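You operate a simulated robot arm through the tools that you are given. There is no shell and no other tool. Be economical: measure what you need, move in short steps, check, and stop when the job is done.

You run a simulated two-armed robot. Do the job below in one go: nothing can be reset, and whatever is moved stays where it is left.

JOB
Take the black fitting and leave it on the good tray. Open the middle right drawer, fetch the yellow strip and set it in the inside of the middle right drawer and shut the drawer again. Take the orange case and leave it on the black panel. Put one of the brass corners from the right side of the green press table on the green press plate. The order is free.

The check looks at the end state, three seconds after you hand in, the way a careful person would. Anything else that was tipped, shoved, dropped, spilled or broken makes it a failure.

ROBOT AND FRAMES
Two 7-joint arms with two-finger parallel grippers on one trunk, on a base that drives. Base frame: it is fixed to the floor where the robot stands at the start and does not move with it; the origin is under the middle of the robot, x ahead of it, y to its left, z up; the surface under the hand at the start is at about z = 740. Lengths are in mm, angles in rad, forces in N, time in s.
The left shoulder is at the start at [50, 209, 1196], the right one opposite. With the tool pointing down near the work surface each hand reaches from about 100 to 880 mm from the robot's upright axis, wherever it stands, measured 20 degrees to its own side. Places, roughly: black fitting (4x2x2 cm) [800, -200, 900]; black panel (19x15x1 cm) [2200, -3600, 700]; brass corner [2250, 0, 750]; good tray [1250, -500, 750]; green press plate [1700, -400, 700]; inside of the middle right drawer [-4300, -2500, 500]; middle right drawer [-4200, -2500, 600]; orange case (6x15x5 cm) [2200, -3800, 800]; yellow strip (3x7x2 cm) [-3800, -5600, 800]. Payload 4.4 kg a hand.
The TCP of each hand is the grasp point between the finger pads, 23 mm short of the fingertips. In the tool frame z runs along the fingers and y along their closing line. Largest opening 94 mm; finger width 38, thickness 10; the body of the gripper, 54 by 96 mm, starts 39 mm behind the TCP.
Orientation is that of the tool frame in the base frame, as a unit quaternion [w, x, y, z]. With the fingers straight down and closing along the base's y, the tool's x points along the base's -x, its y along +y and its z along -z.

CONTROLS
- The arms move only by the tool move_arm. It takes "left_increments", "right_increments" or both (then of equal length, played together; a hand with none holds still); each is a list that holds one entry, the list of rows, each a list of 7 numbers: the shift along the base's x, y, z in units of 400 mm (1.0 is 400 mm), then the turn, a rotation vector about the base's x, y, z in units of 120 degrees (1.0 is 120 degrees), then the opening in per cent of the stroke, from 0 (shut) to 100 (fully open). In form: [[[x, y, z, ax, ay, az, jaw], ...]]. A call has 1 to 20 rows; each row is the pose to reach, as a shift and turn from the pose commanded when the call began. A call with a number of a shift or a turn outside -1 to 1 is refused whole. A row lasts 0.2 s, in which the tool goes at most 50 mm and 0.15 rad; a call with a longer step from one row to the next is refused whole, and so is a gripper value outside its range. Where a pose cannot be reached the arm comes as near as it can. A force on the tool above 40 N (or 10 N above the force at the start of the call, whichever is more), or a blocked arm, ends the call early, and 0.2 s more pass. The fingers move at their own pace (about 108 mm/s each) and stop on an object; they squeeze with about 28 N. The grip force told is the motor's: it shows also when the fingers shut on nothing. Time passes only in rows, and 0.2 s behind the last, so rows that repeat a pose let the fingers close. It gives the time, the measured TCP pose, the force on the tool (base axes), the opening and the grip force at its end, in the units of the frame above (readings bear some noise), with the torque about the TCP (base axes, N m) and any sound that the robot's microphone picked up.
- Cameras (640 x 400 px; columns grow to the right, rows downward): "scene" is now at [149.6, -39.4, 1377.7]; the picture's right is [-0.41, -0.91, 0.00], its down [-0.45, 0.20, -0.87] and it looks along [0.79, -0.36, -0.49] (base axes); focal length 283 px, centre (320, 200). "left" rides on the left gripper at [86, -16, -74] in its tool frame; the picture's right is [0.18, 0.98, 0.00], its down [-0.58, 0.11, -0.81] and it looks along [-0.79, 0.15, 0.59] (tool axes); focal length 243 px, centre (320, 200). "right" rides on the right gripper at [86, 16, -74] in its tool frame; the picture's right is [-0.18, 0.98, 0.00], its down [-0.58, -0.11, -0.81] and it looks along [-0.79, -0.15, 0.59] (tool axes); focal length 243 px, centre (320, 200). There is no depth. A picture from a camera that has moved, and an enlarged one, comes with that camera's place and axes in the base frame and with its lens.
- grab_frame(camera): a new picture of that camera. The clock stands still meanwhile.
- lift_body(by): slides the trunk up (or, below 0, down) by that many mm; the arms and the scene camera ride with it, the base frame stays. It gives what a move gives, with no picture.
- base_move(legs): drives the robot by 1 to 6 legs, each [ahead, left, turn to the left] in mm, mm and rad, along the robot's own axes; the way and the turn of a leg run together, so that a leg with both is an arc; at most 1500 mm and 3.142 rad a leg. The arms and the cameras ride along, it lands a little off, and it stops where it bumps. It gives what a move gives.
- head_to(pan, tilt): turns the head with the scene camera to pan (to the left, within 1.396 rad either way) and tilt (down, from -0.506 to 1.204), counted from straight ahead of the robot. It gives what a move gives.
- zoom(camera, box): a new picture of the part [left, top, right, bottom] of that camera's present view, enlarged. The clock stands still meanwhile.
- finish_job(): hands the job in; it is judged then, once.

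Work in short steps. Places have to be worked out from the pictures, the camera data and where the tool is seen: move nearer, look again, correct. Check each grasp and each placing, and mend what went wrong. You have 165 turns and 130 pictures in all, those below and enlarged ones among them. Open the grippers and draw the arms clear of the work before you hand the job in, unless the task says otherwise; then end with one line.

The tools are called after "Emit:" by a JSON object that holds its "op" and its "data". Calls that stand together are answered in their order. move_arm: Moves the arms, as the interface text tells. Its arguments: {"type":"object","properties":{"left_increments":{"type":"array","items":{"type":"array","items":{"type":"array","items":{"type":"number"}}}},"right_increments":{"type":"array","items":{"type":"array","items":{"type":"array","items":{"type":"number"}}}}},"required":[]} The other tools are called the same way: lift_body (by) slides the trunk up or down; base_move (legs) drives the base; head_to (pan, tilt) turns the head that bears the scene camera; grab_frame (camera) takes a picture; zoom (camera, box) takes an enlarged picture of a part of a camera's view; finish_job () hands the job in.

At the start:

```text
time: 0.0
left_position: [693.3, 141.1, 1078.9]
left_tool_rot: [-0.001, 0.0, 1.0, 0.0]
left_wrist_force: [-0.1, -0.2, -0.1]
left_torque: [-0.02, -0.03, -0.05]
left_grip_width: 94.0
left_grip_force: 0.0
right_position: [448.1, -384.1, 1098.1]
right_tool_rot: [0.0, 0.0, 1.0, 0.0]
right_wrist_force: [0.5, -0.5, 0.5]
right_torque: [-0.02, 0.02, -0.02]
right_grip_width: 93.5
right_grip_force: 0.1
trunk travel left (down, up): [-275.0, 288.0]
robot x, y, heading: [2.1, -1.1, 0.005]
head pan, tilt: [-0.422, 0.513]
```

scene: 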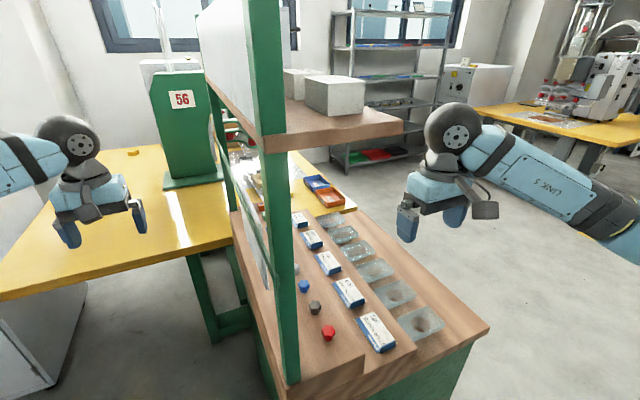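
right: 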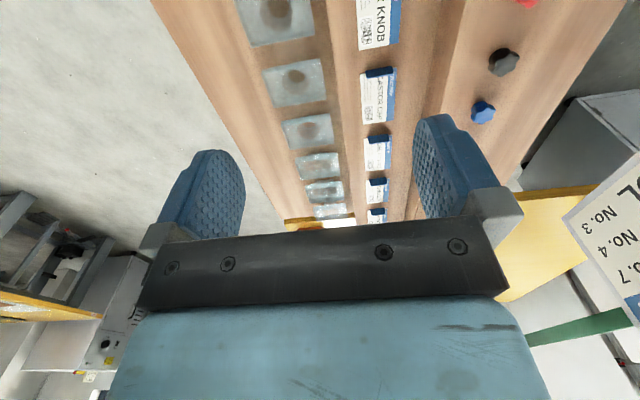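
left: 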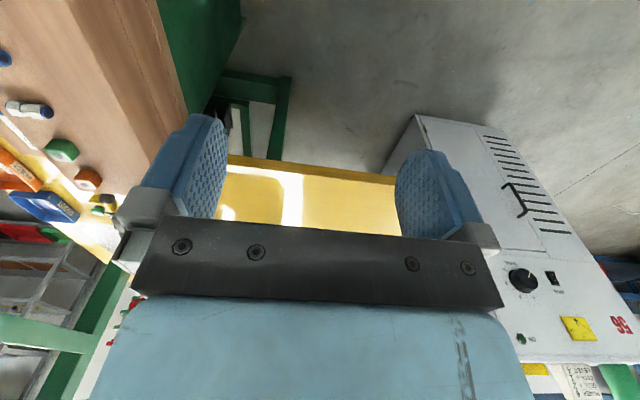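

I start by looking closer at the bench with the fittings.

Emit:
{"op": "zoom", "data": {"camera": "scene", "box": [200, 160, 500, 400]}}

Emit:
{"op": "zoom", "data": {"camera": "scene", "box": [60, 20, 380, 240]}}

```text
1.67 times, centred on (350, 280) of scene
camera zoom: at [149.6, -39.4, 1377.7], right [-0.41, -0.91, 0.0], down [-0.45, 0.2, -0.87], along [0.79, -0.36, -0.49], focal length 472 px, centre (270, 67)
```

zoom: 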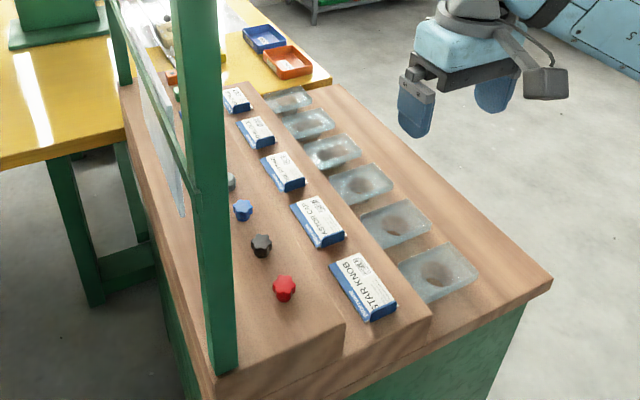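

```text
1.82 times, centred on (220, 130) of scene
camera zoom: at [149.6, -39.4, 1377.7], right [-0.41, -0.91, 0.0], down [-0.45, 0.2, -0.87], along [0.79, -0.36, -0.49], focal length 515 px, centre (502, 327)
```

zoom: 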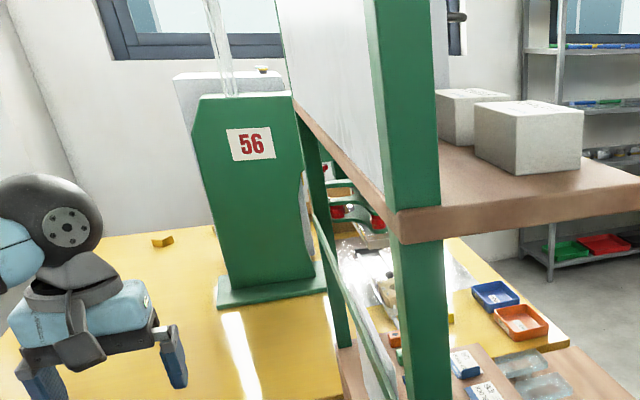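

I need to find which item is the black fitting and which tray is "good". Zooming the hand views and the trays.

Emit:
{"op": "zoom", "data": {"camera": "left", "box": [0, 30, 200, 260]}}

Emit:
{"op": "zoom", "data": {"camera": "scene", "box": [220, 130, 370, 230]}}

Emit:
{"op": "zoom", "data": {"camera": "right", "box": [240, 0, 560, 230]}}

```text
1.74 times, centred on (100, 145) of left
camera zoom: at [608.2, 125.0, 1154.1], right [-0.18, 0.98, 0.0], down [0.58, 0.11, 0.81], along [0.79, 0.15, -0.59], focal length 422 px, centre (703, 296)
```

zoom: 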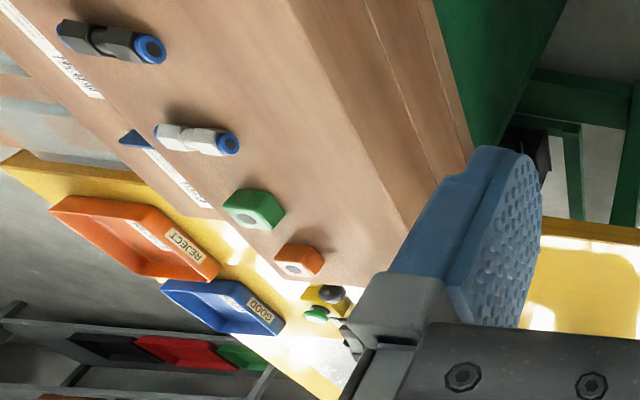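

```text
4.00 times, centred on (295, 180) of scene
camera zoom: at [149.6, -39.4, 1377.7], right [-0.41, -0.91, 0.0], down [-0.45, 0.2, -0.87], along [0.79, -0.36, -0.49], focal length 1133 px, centre (420, 280)
```

zoom: 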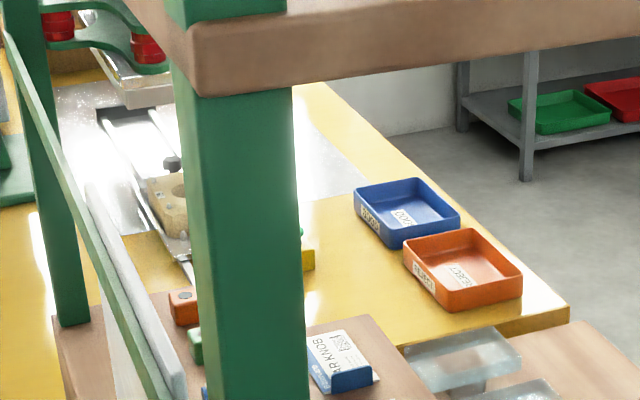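

```text
1.74 times, centred on (400, 115) of right
camera zoom: at [362.1, -367.8, 1173.4], right [0.18, 0.98, 0.0], down [0.58, -0.11, 0.81], along [0.79, -0.15, -0.59], focal length 422 px, centre (181, 348)
```

zoom: 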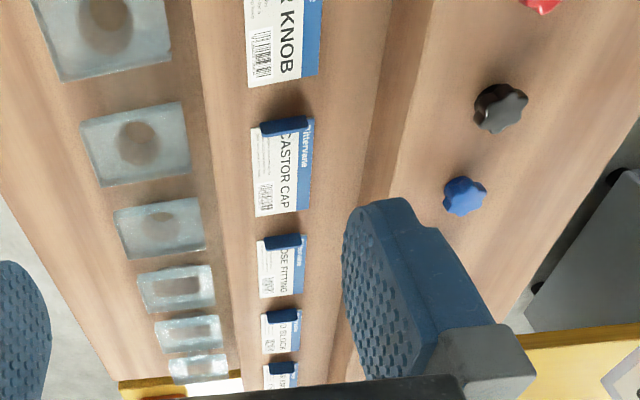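

The black hose fitting (with blue collet) lies about [778,-191,890] under an overhead shelf; the GOOD tray is the blue one near [1354,-565]. I look around to the right for floor space before driving.

Emit:
{"op": "head_to", "data": {"pan": -1.2, "tilt": 0.4}}

Emit:
{"op": "grab_frame", "data": {"camera": "scene"}}

```text
time: 1.1
left_position: [693.6, 141.2, 1079.1]
left_tool_rot: [-0.001, 0.001, 1.0, -0.001]
left_wrist_force: [0.5, 0.4, 0.1]
left_torque: [-0.01, -0.01, 0.03]
left_grip_width: 94.2
left_grip_force: 0.0
right_position: [448.3, -383.2, 1099.2]
right_tool_rot: [-0.001, 0.0, 1.0, -0.001]
right_wrist_force: [-0.1, -0.5, -0.8]
right_torque: [-0.02, -0.01, -0.02]
right_grip_width: 93.9
right_grip_force: 0.1
trunk travel left (down, up): [-275.0, 288.0]
robot x, y, heading: [1.6, 2.9, -0.001]
head pan, tilt: [-1.201, 0.4]
```

```text
121 pictures are left
camera scene: at [100.5, -88.5, 1388.1], right [-0.93, -0.36, 0.0], down [-0.14, 0.36, -0.92], along [0.33, -0.86, -0.39], focal length 283 px, centre (320, 200)
```

scene: 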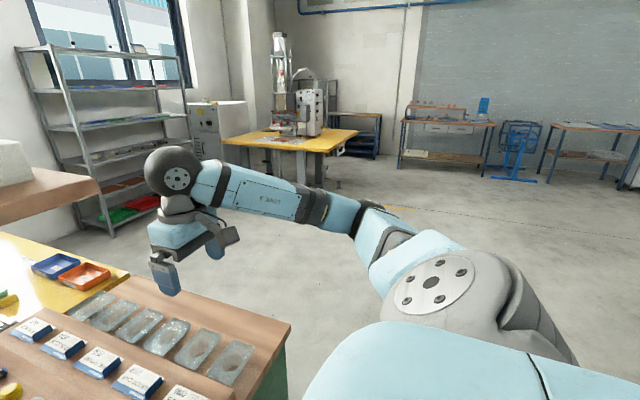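

Floor to the right is free. Retract both hands toward the body before driving.

Emit:
{"op": "move_arm", "data": {"left_increments": [[[-0.12, 0.02, 0, 0, 0, 0, 100], [-0.24, 0.04, 0, 0, 0, 0, 100], [-0.36, 0.06, 0, 0, 0, 0, 100], [-0.48, 0.08, 0, 0, 0, 0, 100], [-0.6, 0.1, 0, 0, 0, 0, 100], [-0.72, 0.12, 0, 0, 0, 0, 100], [-0.84, 0.14, 0, 0, 0, 0, 100], [-0.93, 0.15, 0, 0, 0, 0, 100]]], "right_increments": [[[-0.04, 0, 0, 0, 0, 0, 100], [-0.08, 0, 0, 0, 0, 0, 100], [-0.12, 0, 0, 0, 0, 0, 100], [-0.16, 0.0, 0, 0, 0, 0, 100], [-0.2, 0.0, 0, 0, 0, 0, 100], [-0.24, 0.0, 0, 0, 0, 0, 100], [-0.28, 0.0, 0, 0, 0, 0, 100], [-0.33, 0.0, 0, 0, 0, 0, 100]]]}}

```text
time: 2.9
left_position: [325.8, 200.4, 1080.1]
left_tool_rot: [0.0, 0.001, 1.0, 0.001]
left_wrist_force: [-0.4, 0.4, -0.2]
left_torque: [-0.02, -0.03, 0.03]
left_grip_width: 94.0
left_grip_force: 0.0
left hand out of reach, approached as far as the arm can: row 8
right_position: [317.7, -383.5, 1099.8]
right_tool_rot: [0.0, 0.0, 1.0, 0.0]
right_wrist_force: [-0.1, 0.0, -0.1]
right_torque: [-0.05, -0.03, -0.02]
right_grip_width: 94.0
right_grip_force: 0.0
trunk travel left (down, up): [-275.0, 288.0]
robot x, y, heading: [2.4, 1.1, 0.002]
head pan, tilt: [-1.201, 0.4]
```

Drive right around the bench, forward, then turn left to face the bench from its right side.

Emit:
{"op": "base_move", "data": {"legs": [[0, -1080, 0], [780, 0, 0], [0, 0, 1.571]]}}

Emit:
{"op": "head_to", "data": {"pan": 0.0, "tilt": 0.5}}

Emit:
{"op": "grab_frame", "data": {"camera": "scene"}}

```text
time: 20.6
left_position: [577.3, -772.0, 1080.6]
left_tool_rot: [0.0, 0.715, -0.699, 0.001]
left_wrist_force: [0.0, -0.6, 0.3]
left_torque: [0.01, 0.02, -0.01]
left_grip_width: 94.1
left_grip_force: 0.0
right_position: [1161.7, -767.3, 1100.2]
right_tool_rot: [0.001, 0.715, -0.699, 0.001]
right_wrist_force: [-0.3, 0.4, -0.4]
right_torque: [0.0, 0.0, 0.02]
right_grip_width: 94.2
right_grip_force: 0.0
trunk travel left (down, up): [-275.0, 288.0]
robot x, y, heading: [785.2, -1093.6, 1.592]
head pan, tilt: [-1.201, 0.4]
```

```text
time: 21.9
left_position: [578.3, -772.3, 1079.6]
left_tool_rot: [0.0, 0.715, -0.699, 0.0]
left_wrist_force: [0.1, 0.0, -0.2]
left_torque: [0.0, 0.03, 0.01]
left_grip_width: 93.7
left_grip_force: 0.1
right_position: [1161.4, -767.2, 1099.5]
right_tool_rot: [0.001, 0.715, -0.699, 0.001]
right_wrist_force: [-0.1, -0.1, 1.4]
right_torque: [0.0, 0.03, 0.01]
right_grip_width: 94.0
right_grip_force: 0.1
trunk travel left (down, up): [-275.0, 288.0]
robot x, y, heading: [787.7, -1096.1, 1.594]
head pan, tilt: [0.0, 0.499]
```

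```text
120 pictures are left
camera scene: at [781.7, -938.2, 1379.0], right [1.0, 0.02, 0.0], down [0.01, -0.48, -0.88], along [-0.02, 0.88, -0.48], focal length 283 px, centre (320, 200)
```

scene: 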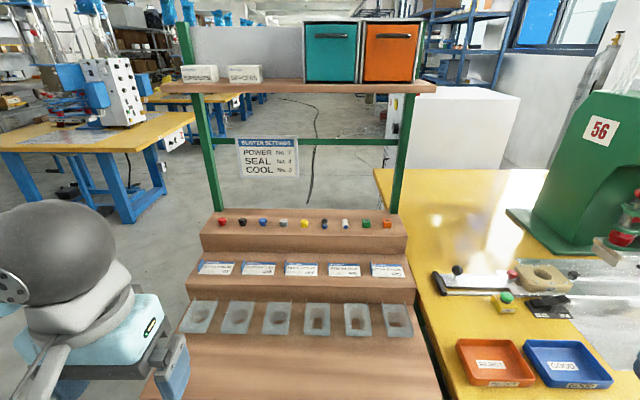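

Emit:
{"op": "zoom", "data": {"camera": "scene", "box": [200, 190, 420, 330]}}

Emit:
{"op": "zoom", "data": {"camera": "scene", "box": [420, 160, 640, 400]}}

```text
2.86 times, centred on (310, 260) of scene
camera zoom: at [781.7, -938.2, 1379.0], right [1.0, 0.02, 0.0], down [0.01, -0.48, -0.88], along [-0.02, 0.88, -0.48], focal length 809 px, centre (349, 29)
```

zoom: 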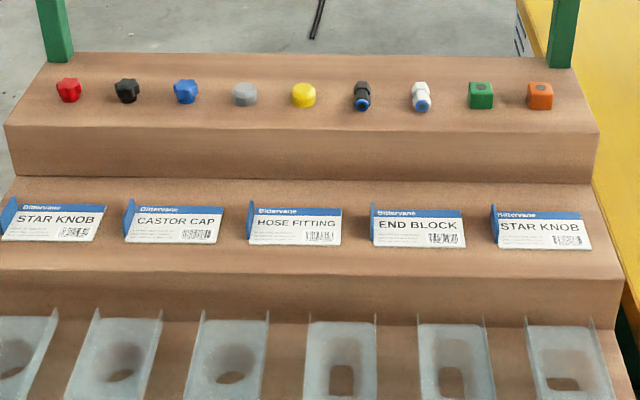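

```text
1.67 times, centred on (530, 280) of scene
camera zoom: at [781.7, -938.2, 1379.0], right [1.0, 0.02, 0.0], down [0.01, -0.48, -0.88], along [-0.02, 0.88, -0.48], focal length 472 px, centre (-30, 67)
```

zoom: 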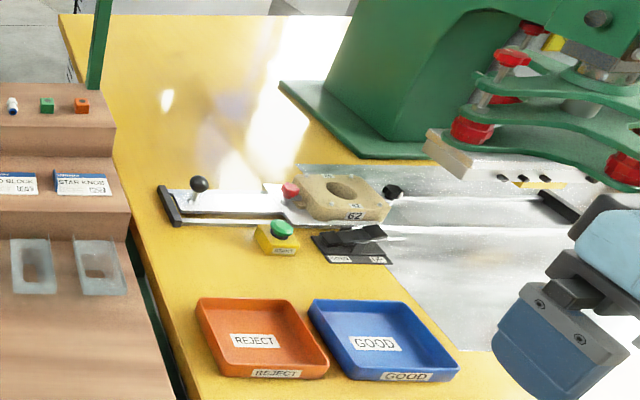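

The fitting triangulates to about [779,-194,888], GOOD tray about [1338,-547]. I move nearer and slightly right so the right arm reaches both.

Emit:
{"op": "base_move", "data": {"legs": [[150, -100, -0.022]]}}

Emit:
{"op": "head_to", "data": {"pan": 0.1, "tilt": 0.6}}

Emit:
{"op": "grab_frame", "data": {"camera": "scene"}}

Emit:
{"op": "grab_frame", "data": {"camera": "right"}}

```text
time: 23.5
left_position: [681.2, -628.6, 1080.1]
left_tool_rot: [0.001, 0.709, -0.706, 0.0]
left_wrist_force: [0.4, -0.4, 0.6]
left_torque: [-0.01, -0.02, -0.03]
left_grip_width: 93.9
left_grip_force: 0.0
right_position: [1266.5, -634.8, 1099.3]
right_tool_rot: [0.001, 0.709, -0.706, -0.001]
right_wrist_force: [-0.8, 0.1, -0.2]
right_torque: [-0.01, 0.0, -0.01]
right_grip_width: 94.2
right_grip_force: 0.1
trunk travel left (down, up): [-275.0, 288.0]
robot x, y, heading: [883.4, -953.4, 1.575]
head pan, tilt: [0.0, 0.499]
```

```text
time: 24.2
left_position: [681.6, -629.4, 1079.5]
left_tool_rot: [0.0, 0.709, -0.705, 0.0]
left_wrist_force: [0.0, -0.5, -0.3]
left_torque: [0.0, 0.0, 0.0]
left_grip_width: 93.8
left_grip_force: 0.0
right_position: [1266.4, -635.4, 1099.2]
right_tool_rot: [0.001, 0.709, -0.705, 0.001]
right_wrist_force: [0.0, -1.0, 0.2]
right_torque: [-0.01, 0.01, 0.01]
right_grip_width: 94.1
right_grip_force: 0.0
trunk travel left (down, up): [-275.0, 288.0]
robot x, y, heading: [883.3, -954.6, 1.577]
head pan, tilt: [0.099, 0.6]
```

```text
117 pictures are left
camera scene: at [874.0, -801.7, 1369.9], right [0.99, 0.1, 0.0], down [0.06, -0.56, -0.83], along [-0.09, 0.82, -0.56], focal length 283 px, centre (320, 200)
```

scene: 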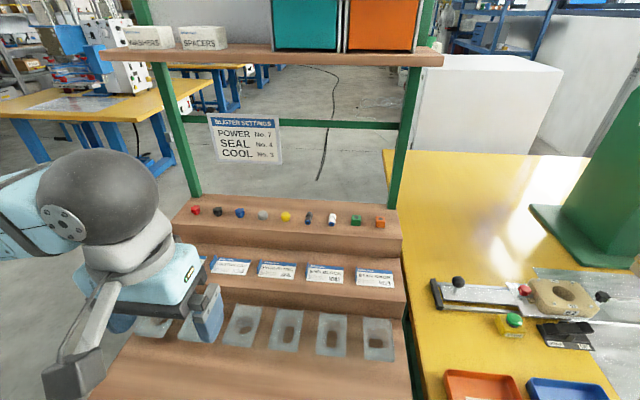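

```text
116 pictures are left
camera right: at [1251.6, -721.9, 1173.8], right [-0.98, 0.18, 0.0], down [0.11, 0.58, 0.81], along [0.14, 0.79, -0.59], focal length 243 px, centre (320, 200)
```

right: 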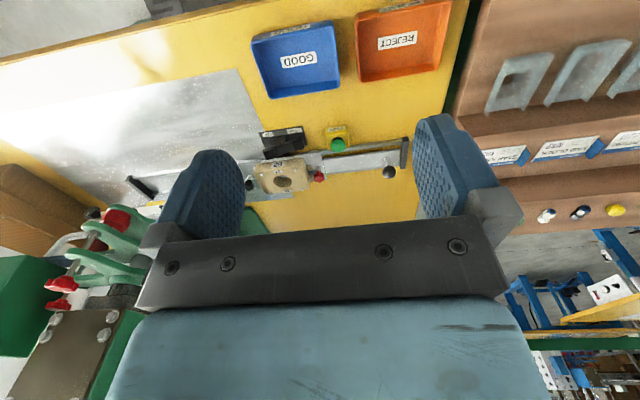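

Bring the right hand in front of the steps, tilting it 35° forward, while the left hand moves aside.

Emit:
{"op": "move_arm", "data": {"left_increments": [[[-0.03, 0, 0, 0, 0, 0, 100], [-0.07, 0, 0, 0, 0, 0, 100], [-0.1, 0, 0, 0, 0, 0, 100], [-0.15, 0, 0, 0, 0, 0, 100], [-0.2, 0, 0, 0, 0, 0, 100], [-0.25, 0, 0, 0, 0, 0, 100], [-0.3, 0, 0, 0, 0, 0, 100], [-0.35, 0, 0, 0, 0, 0, 100], [-0.4, 0, 0, 0, 0, 0, 100], [-0.4, 0, 0, 0, 0, 0, 100]]], "right_increments": [[[-0.1, 0.04, 0, 0.03, 0, 0, 100], [-0.2, 0.08, 0, 0.06, 0, 0, 90], [-0.3, 0.12, 0, 0.09, 0, 0, 80], [-0.4, 0.16, 0, 0.12, 0, 0, 70], [-0.5, 0.2, 0, 0.15, 0, 0, 60], [-0.6, 0.24, 0, 0.18, 0, 0, 60], [-0.7, 0.28, 0, 0.21, 0, 0, 60], [-0.8, 0.32, 0, 0.24, 0, 0, 60], [-0.9, 0.36, 0, 0.27, 0, 0, 60], [-1.0, 0.4, 0, 0.29, 0, 0, 60]]]}}

```text
time: 26.4
left_position: [521.3, -626.5, 1079.9]
left_tool_rot: [0.001, 0.708, -0.706, 0.002]
left_wrist_force: [-0.1, -0.2, 0.2]
left_torque: [0.02, -0.01, 0.01]
left_grip_width: 94.4
left_grip_force: 0.2
left hand out of reach, approached as far as the arm can: row 2, 3, 4, 5, 6, 7, 8
right_position: [866.5, -474.4, 1097.1]
right_tool_rot: [-0.211, 0.677, -0.673, -0.211]
right_wrist_force: [0.6, 0.1, -0.3]
right_torque: [0.01, -0.03, -0.01]
right_grip_width: 56.4
right_grip_force: 0.1
right hand out of reach, approached as far as the arm can: row 1, 2
trunk travel left (down, up): [-275.0, 288.0]
robot x, y, heading: [883.8, -951.8, 1.575]
head pan, tilt: [0.099, 0.6]
```

Move closer to the fitting and look with the hand camera.

Emit:
{"op": "move_arm", "data": {"right_increments": [[[-0.05, 0.08, -0.05, 0, 0, 0, 55], [-0.1, 0.16, -0.1, 0, 0, 0, 55], [-0.16, 0.24, -0.16, 0, 0, 0, 55], [-0.22, 0.325, -0.225, 0, 0, 0, 55], [-0.22, 0.325, -0.225, 0, 0, 0, 55]]]}}

Emit:
{"op": "grab_frame", "data": {"camera": "right"}}

Emit:
{"op": "grab_frame", "data": {"camera": "scene"}}

```text
time: 27.6
left_position: [522.3, -627.6, 1081.4]
left_tool_rot: [0.001, 0.708, -0.706, 0.001]
left_wrist_force: [0.0, -0.3, 0.5]
left_torque: [0.06, -0.01, 0.0]
left_grip_width: 94.0
left_grip_force: 0.0
right_position: [780.7, -345.7, 1010.2]
right_tool_rot: [-0.211, 0.677, -0.673, -0.211]
right_wrist_force: [0.4, -0.5, 0.2]
right_torque: [-0.01, 0.01, -0.01]
right_grip_width: 51.8
right_grip_force: 0.1
trunk travel left (down, up): [-275.0, 288.0]
robot x, y, heading: [883.6, -954.3, 1.583]
head pan, tilt: [0.099, 0.6]
```

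```text
115 pictures are left
camera right: at [764.8, -459.8, 1022.7], right [-0.98, 0.15, 0.1], down [0.11, 0.02, 0.99], along [0.14, 0.99, -0.03], focal length 243 px, centre (320, 200)
```

right: 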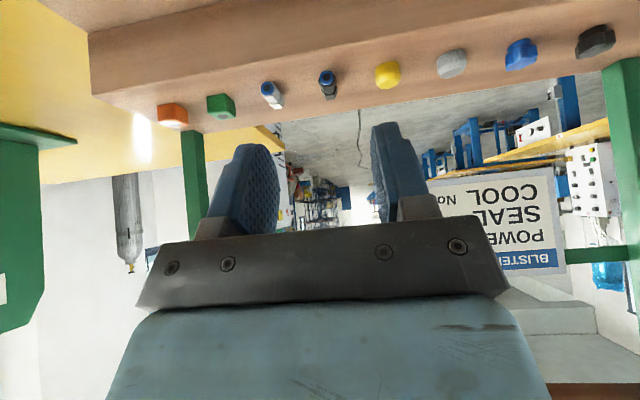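

```text
114 pictures are left
camera scene: at [874.5, -801.7, 1370.0], right [0.99, 0.1, 0.0], down [0.06, -0.56, -0.83], along [-0.09, 0.82, -0.56], focal length 283 px, centre (320, 200)
```

scene: 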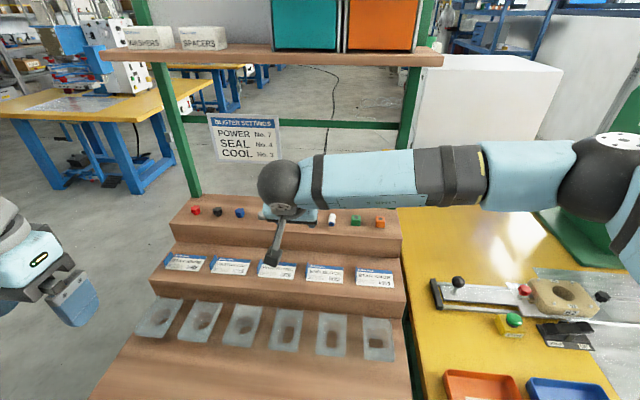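

Fitting confirmed at [780,-192,888]. Advance above it, then lower.

Emit:
{"op": "move_arm", "data": {"right_increments": [[[0, 0.09, -0.03, 0, 0, 0, 52], [0, 0.18, -0.06, 0, 0, 0, 52], [0, 0.28, -0.1, 0, 0, 0, 52], [-0.003, 0.375, -0.15, 0, 0, 0, 52], [-0.003, 0.375, -0.2, 0, 0, 0, 52], [-0.003, 0.375, -0.235, 0, 0, 0, 52], [-0.003, 0.375, -0.245, 0, 0, 0, 52]]]}}

Emit:
{"op": "grab_frame", "data": {"camera": "right"}}

Emit:
{"op": "zoom", "data": {"camera": "scene", "box": [240, 140, 400, 260]}}

```text
time: 29.2
left_position: [521.4, -627.5, 1080.7]
left_tool_rot: [0.002, 0.708, -0.706, 0.002]
left_wrist_force: [0.3, 0.5, -0.3]
left_torque: [0.0, 0.0, -0.02]
left_grip_width: 94.1
left_grip_force: 0.1
right_position: [776.5, -194.0, 912.1]
right_tool_rot: [-0.211, 0.677, -0.673, -0.211]
right_wrist_force: [-0.3, 0.3, 0.1]
right_torque: [0.02, -0.04, -0.02]
right_grip_width: 48.7
right_grip_force: 0.0
trunk travel left (down, up): [-275.0, 288.0]
robot x, y, heading: [887.3, -954.5, 1.573]
head pan, tilt: [0.099, 0.6]
```

```text
113 pictures are left
camera right: at [762.7, -308.8, 923.4], right [-0.98, 0.15, 0.1], down [0.11, 0.02, 0.99], along [0.14, 0.99, -0.04], focal length 243 px, centre (320, 200)
```

right: 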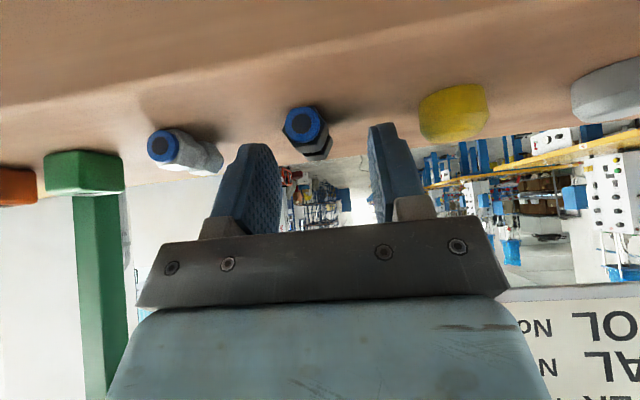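

```text
3.33 times, centred on (320, 200) of scene
camera zoom: at [874.1, -801.3, 1369.9], right [0.99, 0.1, 0.0], down [0.06, -0.56, -0.83], along [-0.09, 0.82, -0.56], focal length 944 px, centre (320, 200)
```

zoom: 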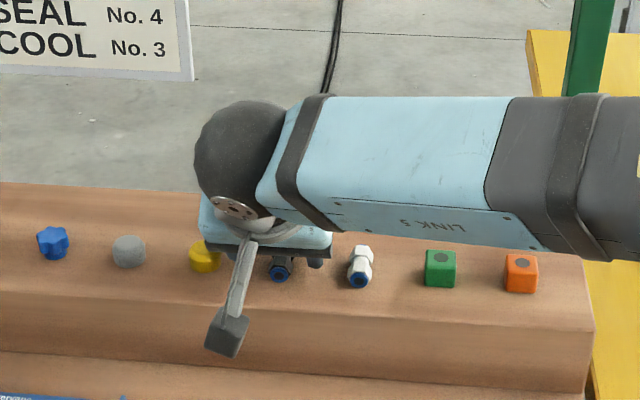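

Lower 6 mm and close on the fitting.

Emit:
{"op": "move_arm", "data": {"right_increments": [[[0.005, 0, -0.008, 0, 0, 0, 52], [0.005, 0, -0.015, 0, 0, 0, 52], [0.005, 0, -0.015, 0, 0, 0, 10], [0.005, 0, -0.015, 0, 0, 0, 0], [0.005, 0, -0.015, 0, 0, 0, 0]]]}}

Emit:
{"op": "grab_frame", "data": {"camera": "right"}}

```text
time: 30.4
left_position: [523.0, -630.7, 1083.6]
left_tool_rot: [0.001, 0.709, -0.706, -0.001]
left_wrist_force: [-1.2, -1.2, -0.4]
left_torque: [0.0, -0.01, 0.02]
left_grip_width: 93.9
left_grip_force: 0.1
right_position: [780.2, -197.0, 909.9]
right_tool_rot: [-0.213, 0.675, -0.674, -0.212]
right_wrist_force: [4.7, -0.7, 30.3]
right_torque: [-0.17, 0.15, 0.45]
right_grip_width: 12.5
right_grip_force: 29.1
trunk travel left (down, up): [-275.0, 288.0]
robot x, y, heading: [885.0, -951.9, 1.579]
head pan, tilt: [0.099, 0.6]
```

```text
111 pictures are left
camera right: at [765.9, -310.1, 921.1], right [-0.98, 0.15, 0.1], down [0.11, 0.01, 0.99], along [0.15, 0.99, -0.03], focal length 243 px, centre (320, 200)
```

right: 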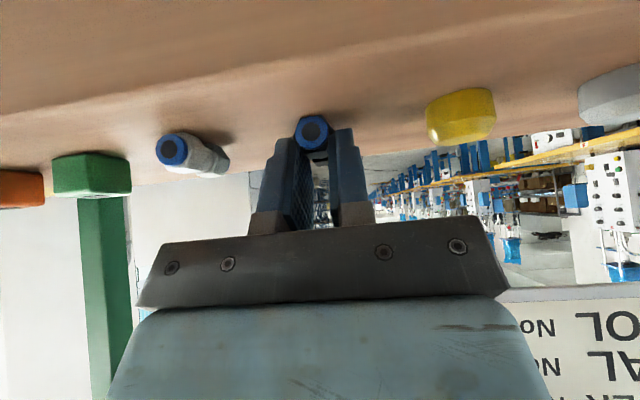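

The fingers hold the fitting at 12.5 mm. Lift and check.

Emit:
{"op": "move_arm", "data": {"right_increments": [[[0, 0, 0.05, 0, 0, 0, 0], [0, -0.03, 0.1, 0, 0, 0, 0], [0, -0.12, 0.15, 0, 0, 0, 0], [0, -0.24, 0.2, 0, 0, 0, 0], [0, -0.35, 0.25, 0, 0, 0, 0], [0, -0.4, 0.25, 0, 0, 0, 0]]]}}

Emit:
{"op": "grab_frame", "data": {"camera": "right"}}

```text
refused: row 4 steps farther than a row can; nothing moved
```

```text
110 pictures are left
camera right: at [765.9, -310.1, 921.1], right [-0.98, 0.15, 0.1], down [0.11, 0.01, 0.99], along [0.15, 0.99, -0.03], focal length 243 px, centre (320, 200)
```

right: 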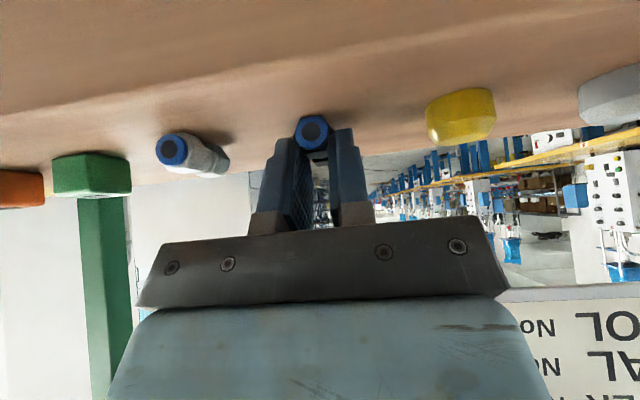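

That step was too long; repeat with shorter rows.

Emit:
{"op": "move_arm", "data": {"right_increments": [[[0, 0, 0.05, 0, 0, 0, 0], [0, -0.03, 0.1, 0, 0, 0, 0], [0, -0.12, 0.15, 0, 0, 0, 0], [0, -0.22, 0.2, 0, 0, 0, 0], [0, -0.32, 0.25, 0, 0, 0, 0], [0, -0.4, 0.25, 0, 0, 0, 0]]]}}

Emit:
{"op": "grab_frame", "data": {"camera": "right"}}

```text
time: 31.8
left_position: [521.0, -627.3, 1080.1]
left_tool_rot: [0.001, 0.71, -0.705, 0.001]
left_wrist_force: [-0.3, -0.1, 0.0]
left_torque: [-0.03, 0.02, -0.02]
left_grip_width: 94.1
left_grip_force: 0.1
right_position: [779.9, -354.5, 1006.2]
right_tool_rot: [-0.211, 0.677, -0.673, -0.211]
right_wrist_force: [0.0, -0.1, 0.0]
right_torque: [0.02, 0.02, -0.01]
right_grip_width: 16.0
right_grip_force: 28.1
trunk travel left (down, up): [-275.0, 288.0]
robot x, y, heading: [885.4, -955.5, 1.573]
head pan, tilt: [0.099, 0.6]
```

```text
109 pictures are left
camera right: at [765.0, -468.4, 1016.7], right [-0.98, 0.15, 0.1], down [0.11, 0.02, 0.99], along [0.15, 0.99, -0.03], focal length 243 px, centre (320, 200)
```

right: 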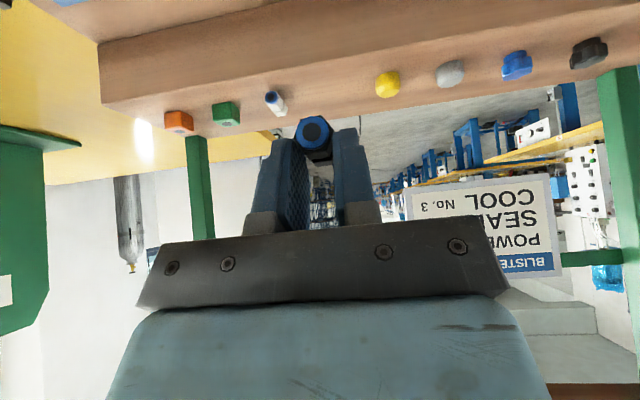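

Held. Move toward the tray, undoing the tilt on the way.

Emit:
{"op": "move_arm", "data": {"right_increments": [[[0, -0.1, 0.05, 0, 0, 0, 0], [0.08, -0.16, 0.1, 0, 0, 0, 0], [0.18, -0.2, 0.12, -0.03, 0, 0, 0], [0.29, -0.24, 0.12, -0.06, 0, 0, 0], [0.4, -0.28, 0.12, -0.09, 0, 0, 0], [0.51, -0.32, 0.12, -0.12, 0, 0, 0], [0.62, -0.36, 0.12, -0.16, 0, 0, 0], [0.73, -0.4, 0.12, -0.21, 0, 0, 0], [0.84, -0.44, 0.12, -0.25, 0, 0, 0], [0.95, -0.48, 0.12, -0.29, 0, 0, 0]]]}}

Emit:
{"op": "head_to", "data": {"pan": -0.7, "tilt": 0.8}}

Emit:
{"op": "grab_frame", "data": {"camera": "scene"}}

```text
time: 34.0
left_position: [523.4, -627.3, 1082.7]
left_tool_rot: [0.001, 0.709, -0.705, 0.0]
left_wrist_force: [0.9, -0.3, 0.0]
left_torque: [0.03, 0.03, -0.01]
left_grip_width: 94.1
left_grip_force: 0.1
right_position: [1161.9, -547.2, 1054.3]
right_tool_rot: [0.001, 0.709, -0.706, 0.0]
right_wrist_force: [-1.0, 0.0, -0.1]
right_torque: [0.01, -0.02, 0.0]
right_grip_width: 16.2
right_grip_force: 27.9
trunk travel left (down, up): [-275.0, 288.0]
robot x, y, heading: [883.2, -956.5, 1.579]
head pan, tilt: [0.099, 0.6]
```

```text
time: 35.1
left_position: [521.5, -627.3, 1081.7]
left_tool_rot: [0.001, 0.71, -0.705, 0.001]
left_wrist_force: [-0.4, -0.4, -0.2]
left_torque: [-0.01, 0.02, -0.03]
left_grip_width: 94.0
left_grip_force: 0.0
right_position: [1157.9, -546.1, 1053.1]
right_tool_rot: [0.001, 0.709, -0.705, 0.0]
right_wrist_force: [-0.4, 1.0, 0.5]
right_torque: [-0.01, -0.02, 0.02]
right_grip_width: 16.3
right_grip_force: 27.8
trunk travel left (down, up): [-275.0, 288.0]
robot x, y, heading: [884.0, -953.0, 1.579]
head pan, tilt: [-0.7, 0.799]
```

```text
108 pictures are left
camera scene: at [934.5, -827.0, 1353.0], right [0.77, -0.64, 0.0], down [-0.46, -0.55, -0.7], along [0.45, 0.54, -0.72], focal length 283 px, centre (320, 200)
```

scene: 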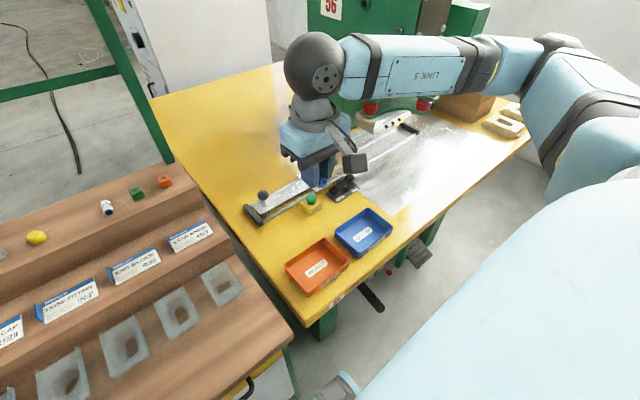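

Tray centre about [1331,-541]. Move above it, tilting back 35° so the fitting lies level.

Emit:
{"op": "move_arm", "data": {"right_increments": [[[0.1, 0, -0.02, 0.04, 0, 0, 0], [0.2, 0, -0.06, 0.08, 0, 0, 0], [0.3, 0, -0.12, 0.12, 0, 0, 0], [0.38, 0, -0.2, 0.16, 0, 0, 0], [0.43, 0.0, -0.28, 0.2, 0, 0, 0], [0.43, 0.0, -0.36, 0.24, 0, 0, 0], [0.43, 0.0, -0.45, 0.29, 0, 0, 0], [0.43, 0.0, -0.5, 0.29, 0, 0, 0]]]}}

Emit:
{"op": "grab_frame", "data": {"camera": "right"}}

Emit:
{"op": "zoom", "data": {"camera": "scene", "box": [260, 150, 440, 300]}}

```text
time: 36.9
left_position: [522.0, -625.5, 1080.8]
left_tool_rot: [0.001, 0.709, -0.705, 0.001]
left_wrist_force: [0.2, 0.5, -0.1]
left_torque: [-0.02, -0.02, 0.04]
left_grip_width: 94.0
left_grip_force: 0.1
right_position: [1332.5, -544.6, 854.0]
right_tool_rot: [-0.21, 0.676, -0.674, -0.211]
right_wrist_force: [0.3, -0.8, 0.0]
right_torque: [-0.02, 0.03, 0.01]
right_grip_width: 16.4
right_grip_force: 28.1
trunk travel left (down, up): [-275.0, 288.0]
robot x, y, heading: [885.8, -955.7, 1.573]
head pan, tilt: [-0.7, 0.799]
```

```text
107 pictures are left
camera right: at [1317.4, -659.1, 865.4], right [-0.98, 0.15, 0.1], down [0.11, 0.02, 0.99], along [0.14, 0.99, -0.03], focal length 243 px, centre (320, 200)
```

right: 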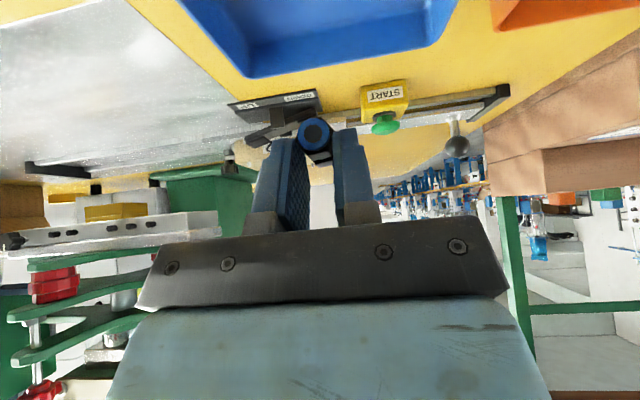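

```text
2.67 times, centred on (350, 225) of scene
camera zoom: at [934.9, -826.8, 1353.0], right [0.77, -0.64, 0.0], down [-0.46, -0.55, -0.7], along [0.45, 0.54, -0.72], focal length 755 px, centre (240, 133)
```

zoom: 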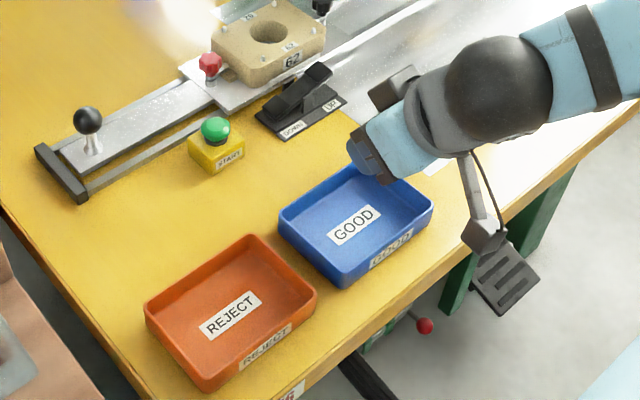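

Tray centre refined to [1318,-548]. Shift and lower the fitting into the tray.

Emit:
{"op": "move_arm", "data": {"right_increments": [[[-0.03, -0.005, -0.05, 0, 0, 0, 0], [-0.035, -0.008, -0.1, 0, 0, 0, 0], [-0.035, -0.008, -0.15, 0, 0, 0, 0], [-0.035, -0.008, -0.17, 0, 0, 0, 0], [-0.035, -0.008, -0.18, 0, 0, 0, 0], [-0.035, -0.008, -0.19, 0, 0, 0, 0]]]}}

Emit:
{"op": "zoom", "data": {"camera": "scene", "box": [260, 150, 440, 300]}}

```text
time: 38.3
left_position: [522.5, -626.8, 1081.7]
left_tool_rot: [0.002, 0.709, -0.705, 0.001]
left_wrist_force: [-0.6, 1.0, 0.0]
left_torque: [-0.01, -0.01, 0.03]
left_grip_width: 93.9
left_grip_force: 0.2
right_position: [1318.2, -548.3, 777.8]
right_tool_rot: [-0.211, 0.676, -0.673, -0.211]
right_wrist_force: [0.0, -0.1, -0.6]
right_torque: [0.01, 0.01, 0.03]
right_grip_width: 16.2
right_grip_force: 28.4
trunk travel left (down, up): [-275.0, 288.0]
robot x, y, heading: [883.2, -956.2, 1.573]
head pan, tilt: [-0.7, 0.799]
```

```text
2.67 times, centred on (350, 225) of scene
camera zoom: at [934.8, -827.2, 1353.0], right [0.77, -0.64, 0.0], down [-0.46, -0.55, -0.7], along [0.45, 0.54, -0.72], focal length 755 px, centre (240, 133)
```

zoom: 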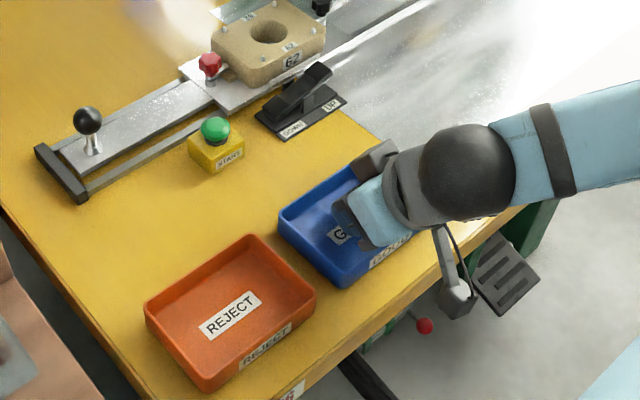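

No contact yet; lower in small steps until touch.

Emit:
{"op": "move_arm", "data": {"right_increments": [[[0, 0, -0.006, 0, 0, 0, 0], [0, 0, -0.012, 0, 0, 0, 0], [0, 0, -0.018, 0, 0, 0, 0], [0, 0, -0.022, 0, 0, 0, 0]]]}}

```text
time: 39.3
left_position: [519.7, -628.9, 1081.8]
left_tool_rot: [-0.001, 0.709, -0.706, 0.001]
left_wrist_force: [0.2, 0.1, -0.1]
left_torque: [0.02, -0.03, -0.02]
left_grip_width: 94.0
left_grip_force: 0.1
right_position: [1316.8, -548.8, 772.7]
right_tool_rot: [-0.215, 0.676, -0.672, -0.213]
right_wrist_force: [6.1, -0.1, 38.2]
right_torque: [-0.13, -0.15, -0.03]
right_grip_width: 16.0
right_grip_force: 28.2
trunk travel left (down, up): [-275.0, 288.0]
robot x, y, heading: [884.3, -957.9, 1.572]
head pan, tilt: [-0.7, 0.799]
```

Contact with the tray floor. Raise a millimetre or two, open, and withdraw straight up and back.

Emit:
{"op": "move_arm", "data": {"right_increments": [[[0, 0, 0.01, 0, 0, 0, 0], [0, 0, 0.01, 0, 0, 0, 35], [0, 0, 0.01, 0, 0, 0, 35], [0, 0, 0.06, 0, 0, 0, 35], [0, -0.02, 0.16, 0, 0, 0, 35], [0, -0.06, 0.27, 0, 0, 0, 35], [0, -0.12, 0.38, -0.04, 0, 0, 35], [0, -0.2, 0.46, -0.08, 0, 0, 35]]]}}

Emit:
{"op": "grab_frame", "data": {"camera": "scene"}}

Emit:
{"op": "zoom", "data": {"camera": "scene", "box": [260, 150, 440, 300]}}

```text
refused: row 7 steps farther than a row can; nothing moved
```

```text
104 pictures are left
camera scene: at [932.3, -829.7, 1354.0], right [0.77, -0.64, 0.0], down [-0.46, -0.55, -0.7], along [0.45, 0.54, -0.71], focal length 283 px, centre (320, 200)
```

scene: 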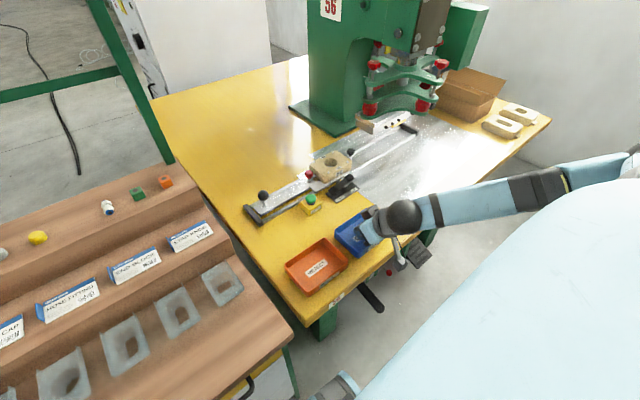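

```text
2.67 times, centred on (350, 225) of scene
camera zoom: at [932.3, -829.7, 1354.0], right [0.77, -0.64, 0.0], down [-0.46, -0.55, -0.7], along [0.45, 0.54, -0.71], focal length 755 px, centre (240, 133)
```

zoom: 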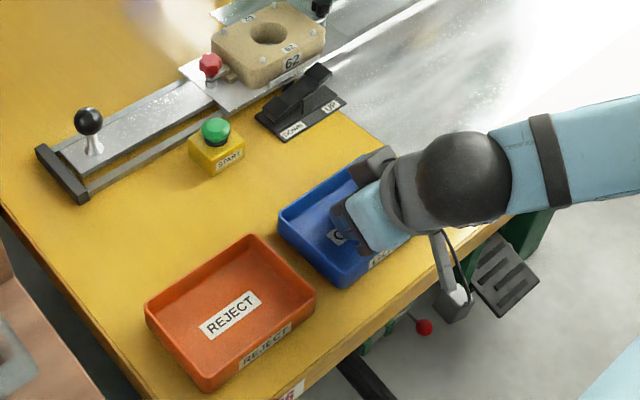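

Refused for step length; use shorter steps.

Emit:
{"op": "move_arm", "data": {"right_increments": [[[0, 0, 0.008, 0, 0, 0, 0], [0, 0, 0.008, 0, 0, 0, 35], [0, 0, 0.008, 0, 0, 0, 35], [0, 0, 0.06, 0, 0, 0, 35], [0, -0.02, 0.14, 0, 0, 0, 35], [0, -0.05, 0.23, 0, 0, 0, 35], [0, -0.09, 0.32, -0.04, 0, 0, 35], [0, -0.13, 0.41, -0.08, 0, 0, 35], [0, -0.17, 0.5, -0.12, 0, 0, 35]]]}}

Emit:
{"op": "zoom", "data": {"camera": "scene", "box": [260, 150, 440, 300]}}

```text
time: 41.3
left_position: [521.8, -626.5, 1079.7]
left_tool_rot: [0.001, 0.708, -0.707, 0.001]
left_wrist_force: [0.0, 0.6, -0.4]
left_torque: [0.0, 0.0, 0.01]
left_grip_width: 93.7
left_grip_force: 0.1
right_position: [1322.4, -612.2, 967.8]
right_tool_rot: [-0.123, 0.698, -0.694, -0.124]
right_wrist_force: [-0.5, -0.2, -0.5]
right_torque: [0.02, -0.03, -0.02]
right_grip_width: 32.7
right_grip_force: 0.0
right hand out of reach, approached as far as the arm can: row 9
trunk travel left (down, up): [-275.0, 288.0]
robot x, y, heading: [879.3, -954.5, 1.569]
head pan, tilt: [-0.7, 0.799]
```

```text
2.67 times, centred on (350, 225) of scene
camera zoom: at [932.8, -827.1, 1352.9], right [0.77, -0.64, 0.0], down [-0.46, -0.55, -0.7], along [0.45, 0.54, -0.72], focal length 755 px, centre (240, 133)
```

zoom: 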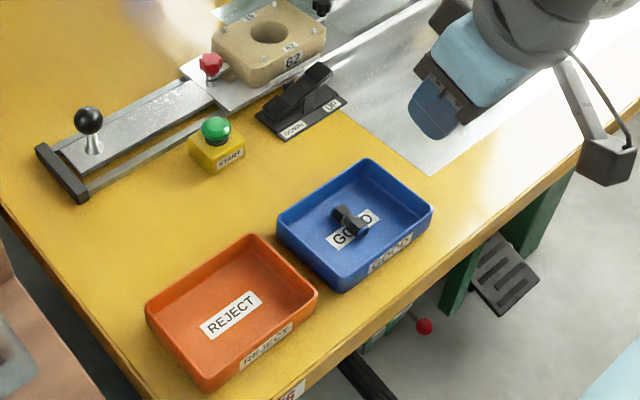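

The black fitting lies in the GOOD tray. Now look at the right side of the press table.

Emit:
{"op": "zoom", "data": {"camera": "scene", "box": [270, 0, 570, 190]}}

Emit:
{"op": "head_to", "data": {"pan": -1.2, "tilt": 0.55}}

Emit:
{"op": "grab_frame", "data": {"camera": "scene"}}

```text
2.11 times, centred on (420, 95) of scene
camera zoom: at [932.8, -827.1, 1352.9], right [0.77, -0.64, 0.0], down [-0.46, -0.55, -0.7], along [0.45, 0.54, -0.72], focal length 596 px, centre (110, 421)
```

zoom: 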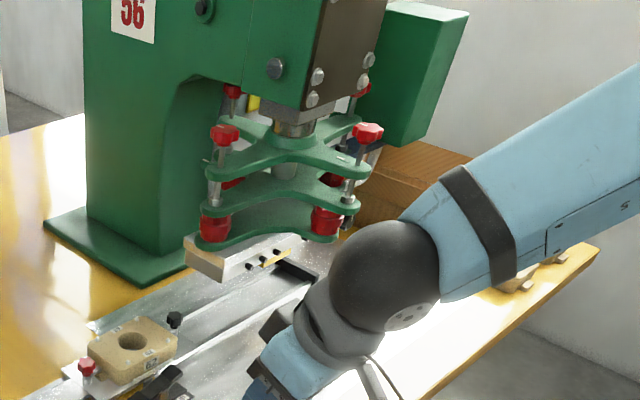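

```text
time: 42.2
left_position: [521.4, -626.3, 1080.6]
left_tool_rot: [0.001, 0.709, -0.705, 0.001]
left_wrist_force: [0.2, 0.2, 0.7]
left_torque: [-0.02, -0.02, 0.03]
left_grip_width: 94.2
left_grip_force: 0.1
right_position: [1323.3, -612.0, 965.1]
right_tool_rot: [-0.124, 0.698, -0.694, -0.125]
right_wrist_force: [0.6, 1.0, 1.0]
right_torque: [0.01, -0.01, 0.0]
right_grip_width: 32.8
right_grip_force: 0.0
trunk travel left (down, up): [-275.0, 288.0]
robot x, y, heading: [882.2, -951.0, 1.575]
head pan, tilt: [-1.201, 0.55]
```

```text
100 pictures are left
camera scene: at [966.3, -856.1, 1374.3], right [0.37, -0.93, 0.0], down [-0.49, -0.19, -0.85], along [0.79, 0.31, -0.52], focal length 283 px, centre (320, 200)
```

scene: 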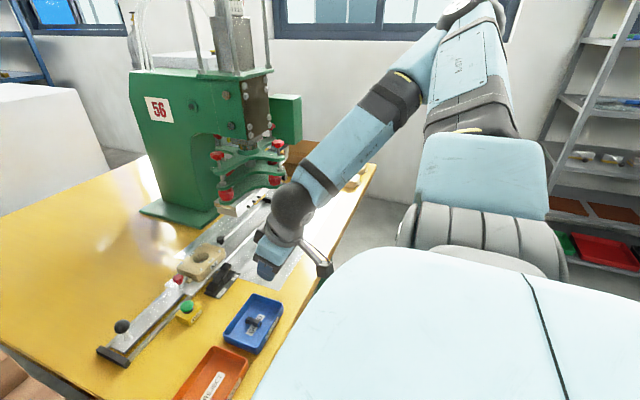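

Drive back 100 mm, then right along the table to its right part, and look.

Emit:
{"op": "base_move", "data": {"legs": [[-100, 0, 0], [0, -950, 0]]}}

Emit:
{"op": "head_to", "data": {"pan": 0.0, "tilt": 0.6}}

Emit:
{"op": "grab_frame", "data": {"camera": "scene"}}

```text
time: 51.6
left_position: [1461.7, -719.6, 1080.6]
left_tool_rot: [0.002, 0.716, -0.698, 0.001]
left_wrist_force: [0.9, 0.7, -0.3]
left_torque: [0.02, 0.01, -0.01]
left_grip_width: 94.0
left_grip_force: 0.1
right_position: [2262.1, -685.1, 965.6]
right_tool_rot: [-0.123, 0.705, -0.687, -0.126]
right_wrist_force: [0.5, -0.1, -0.2]
right_torque: [-0.01, 0.03, -0.02]
right_grip_width: 33.1
right_grip_force: 0.2
trunk travel left (down, up): [-275.0, 288.0]
robot x, y, heading: [1828.4, -1035.8, 1.595]
head pan, tilt: [-1.201, 0.55]
```

```text
time: 53.0
left_position: [1462.1, -719.2, 1080.6]
left_tool_rot: [0.002, 0.717, -0.698, 0.002]
left_wrist_force: [0.7, -0.2, 0.5]
left_torque: [0.02, -0.03, 0.0]
left_grip_width: 94.2
left_grip_force: 0.1
right_position: [2262.8, -686.0, 965.7]
right_tool_rot: [-0.123, 0.705, -0.687, -0.127]
right_wrist_force: [0.7, 0.6, 0.0]
right_torque: [-0.01, -0.04, -0.02]
right_grip_width: 32.9
right_grip_force: 0.1
trunk travel left (down, up): [-275.0, 288.0]
robot x, y, heading: [1831.5, -1037.3, 1.601]
head pan, tilt: [0.0, 0.6]
```

```text
99 pictures are left
camera scene: at [1826.3, -885.2, 1369.9], right [1.0, 0.03, 0.0], down [0.01, -0.56, -0.83], along [-0.02, 0.82, -0.56], focal length 283 px, centre (320, 200)
```

scene: 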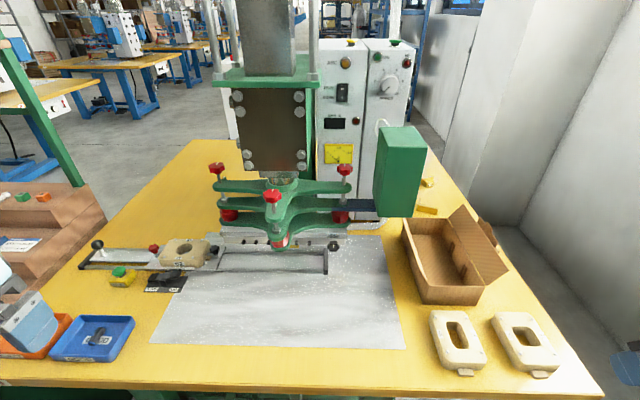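

Emit:
{"op": "zoom", "data": {"camera": "scene", "box": [350, 160, 530, 270]}}

Emit:
{"op": "zoom", "data": {"camera": "scene", "box": [70, 170, 420, 370]}}

```text
3.56 times, centred on (440, 215) of scene
camera zoom: at [1826.3, -885.2, 1369.9], right [1.0, 0.03, 0.0], down [0.01, -0.56, -0.83], along [-0.02, 0.82, -0.56], focal length 1007 px, centre (-107, 147)
```

zoom: 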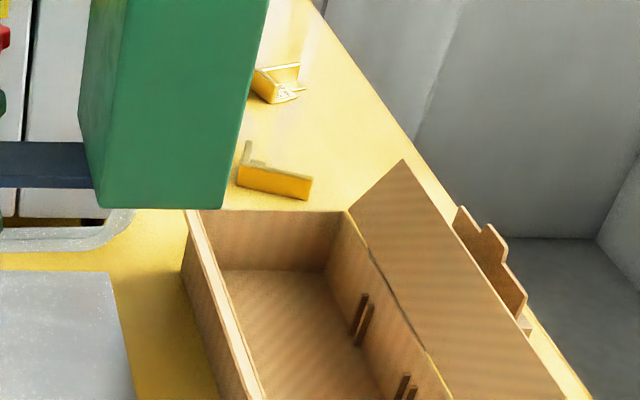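

```text
1.83 times, centred on (245, 270) of scene
camera zoom: at [1826.3, -885.2, 1369.9], right [1.0, 0.03, 0.0], down [0.01, -0.56, -0.83], along [-0.02, 0.82, -0.56], focal length 518 px, centre (457, 72)
```

zoom: 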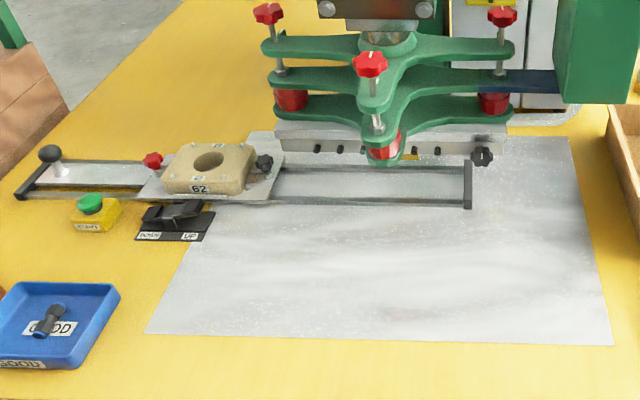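

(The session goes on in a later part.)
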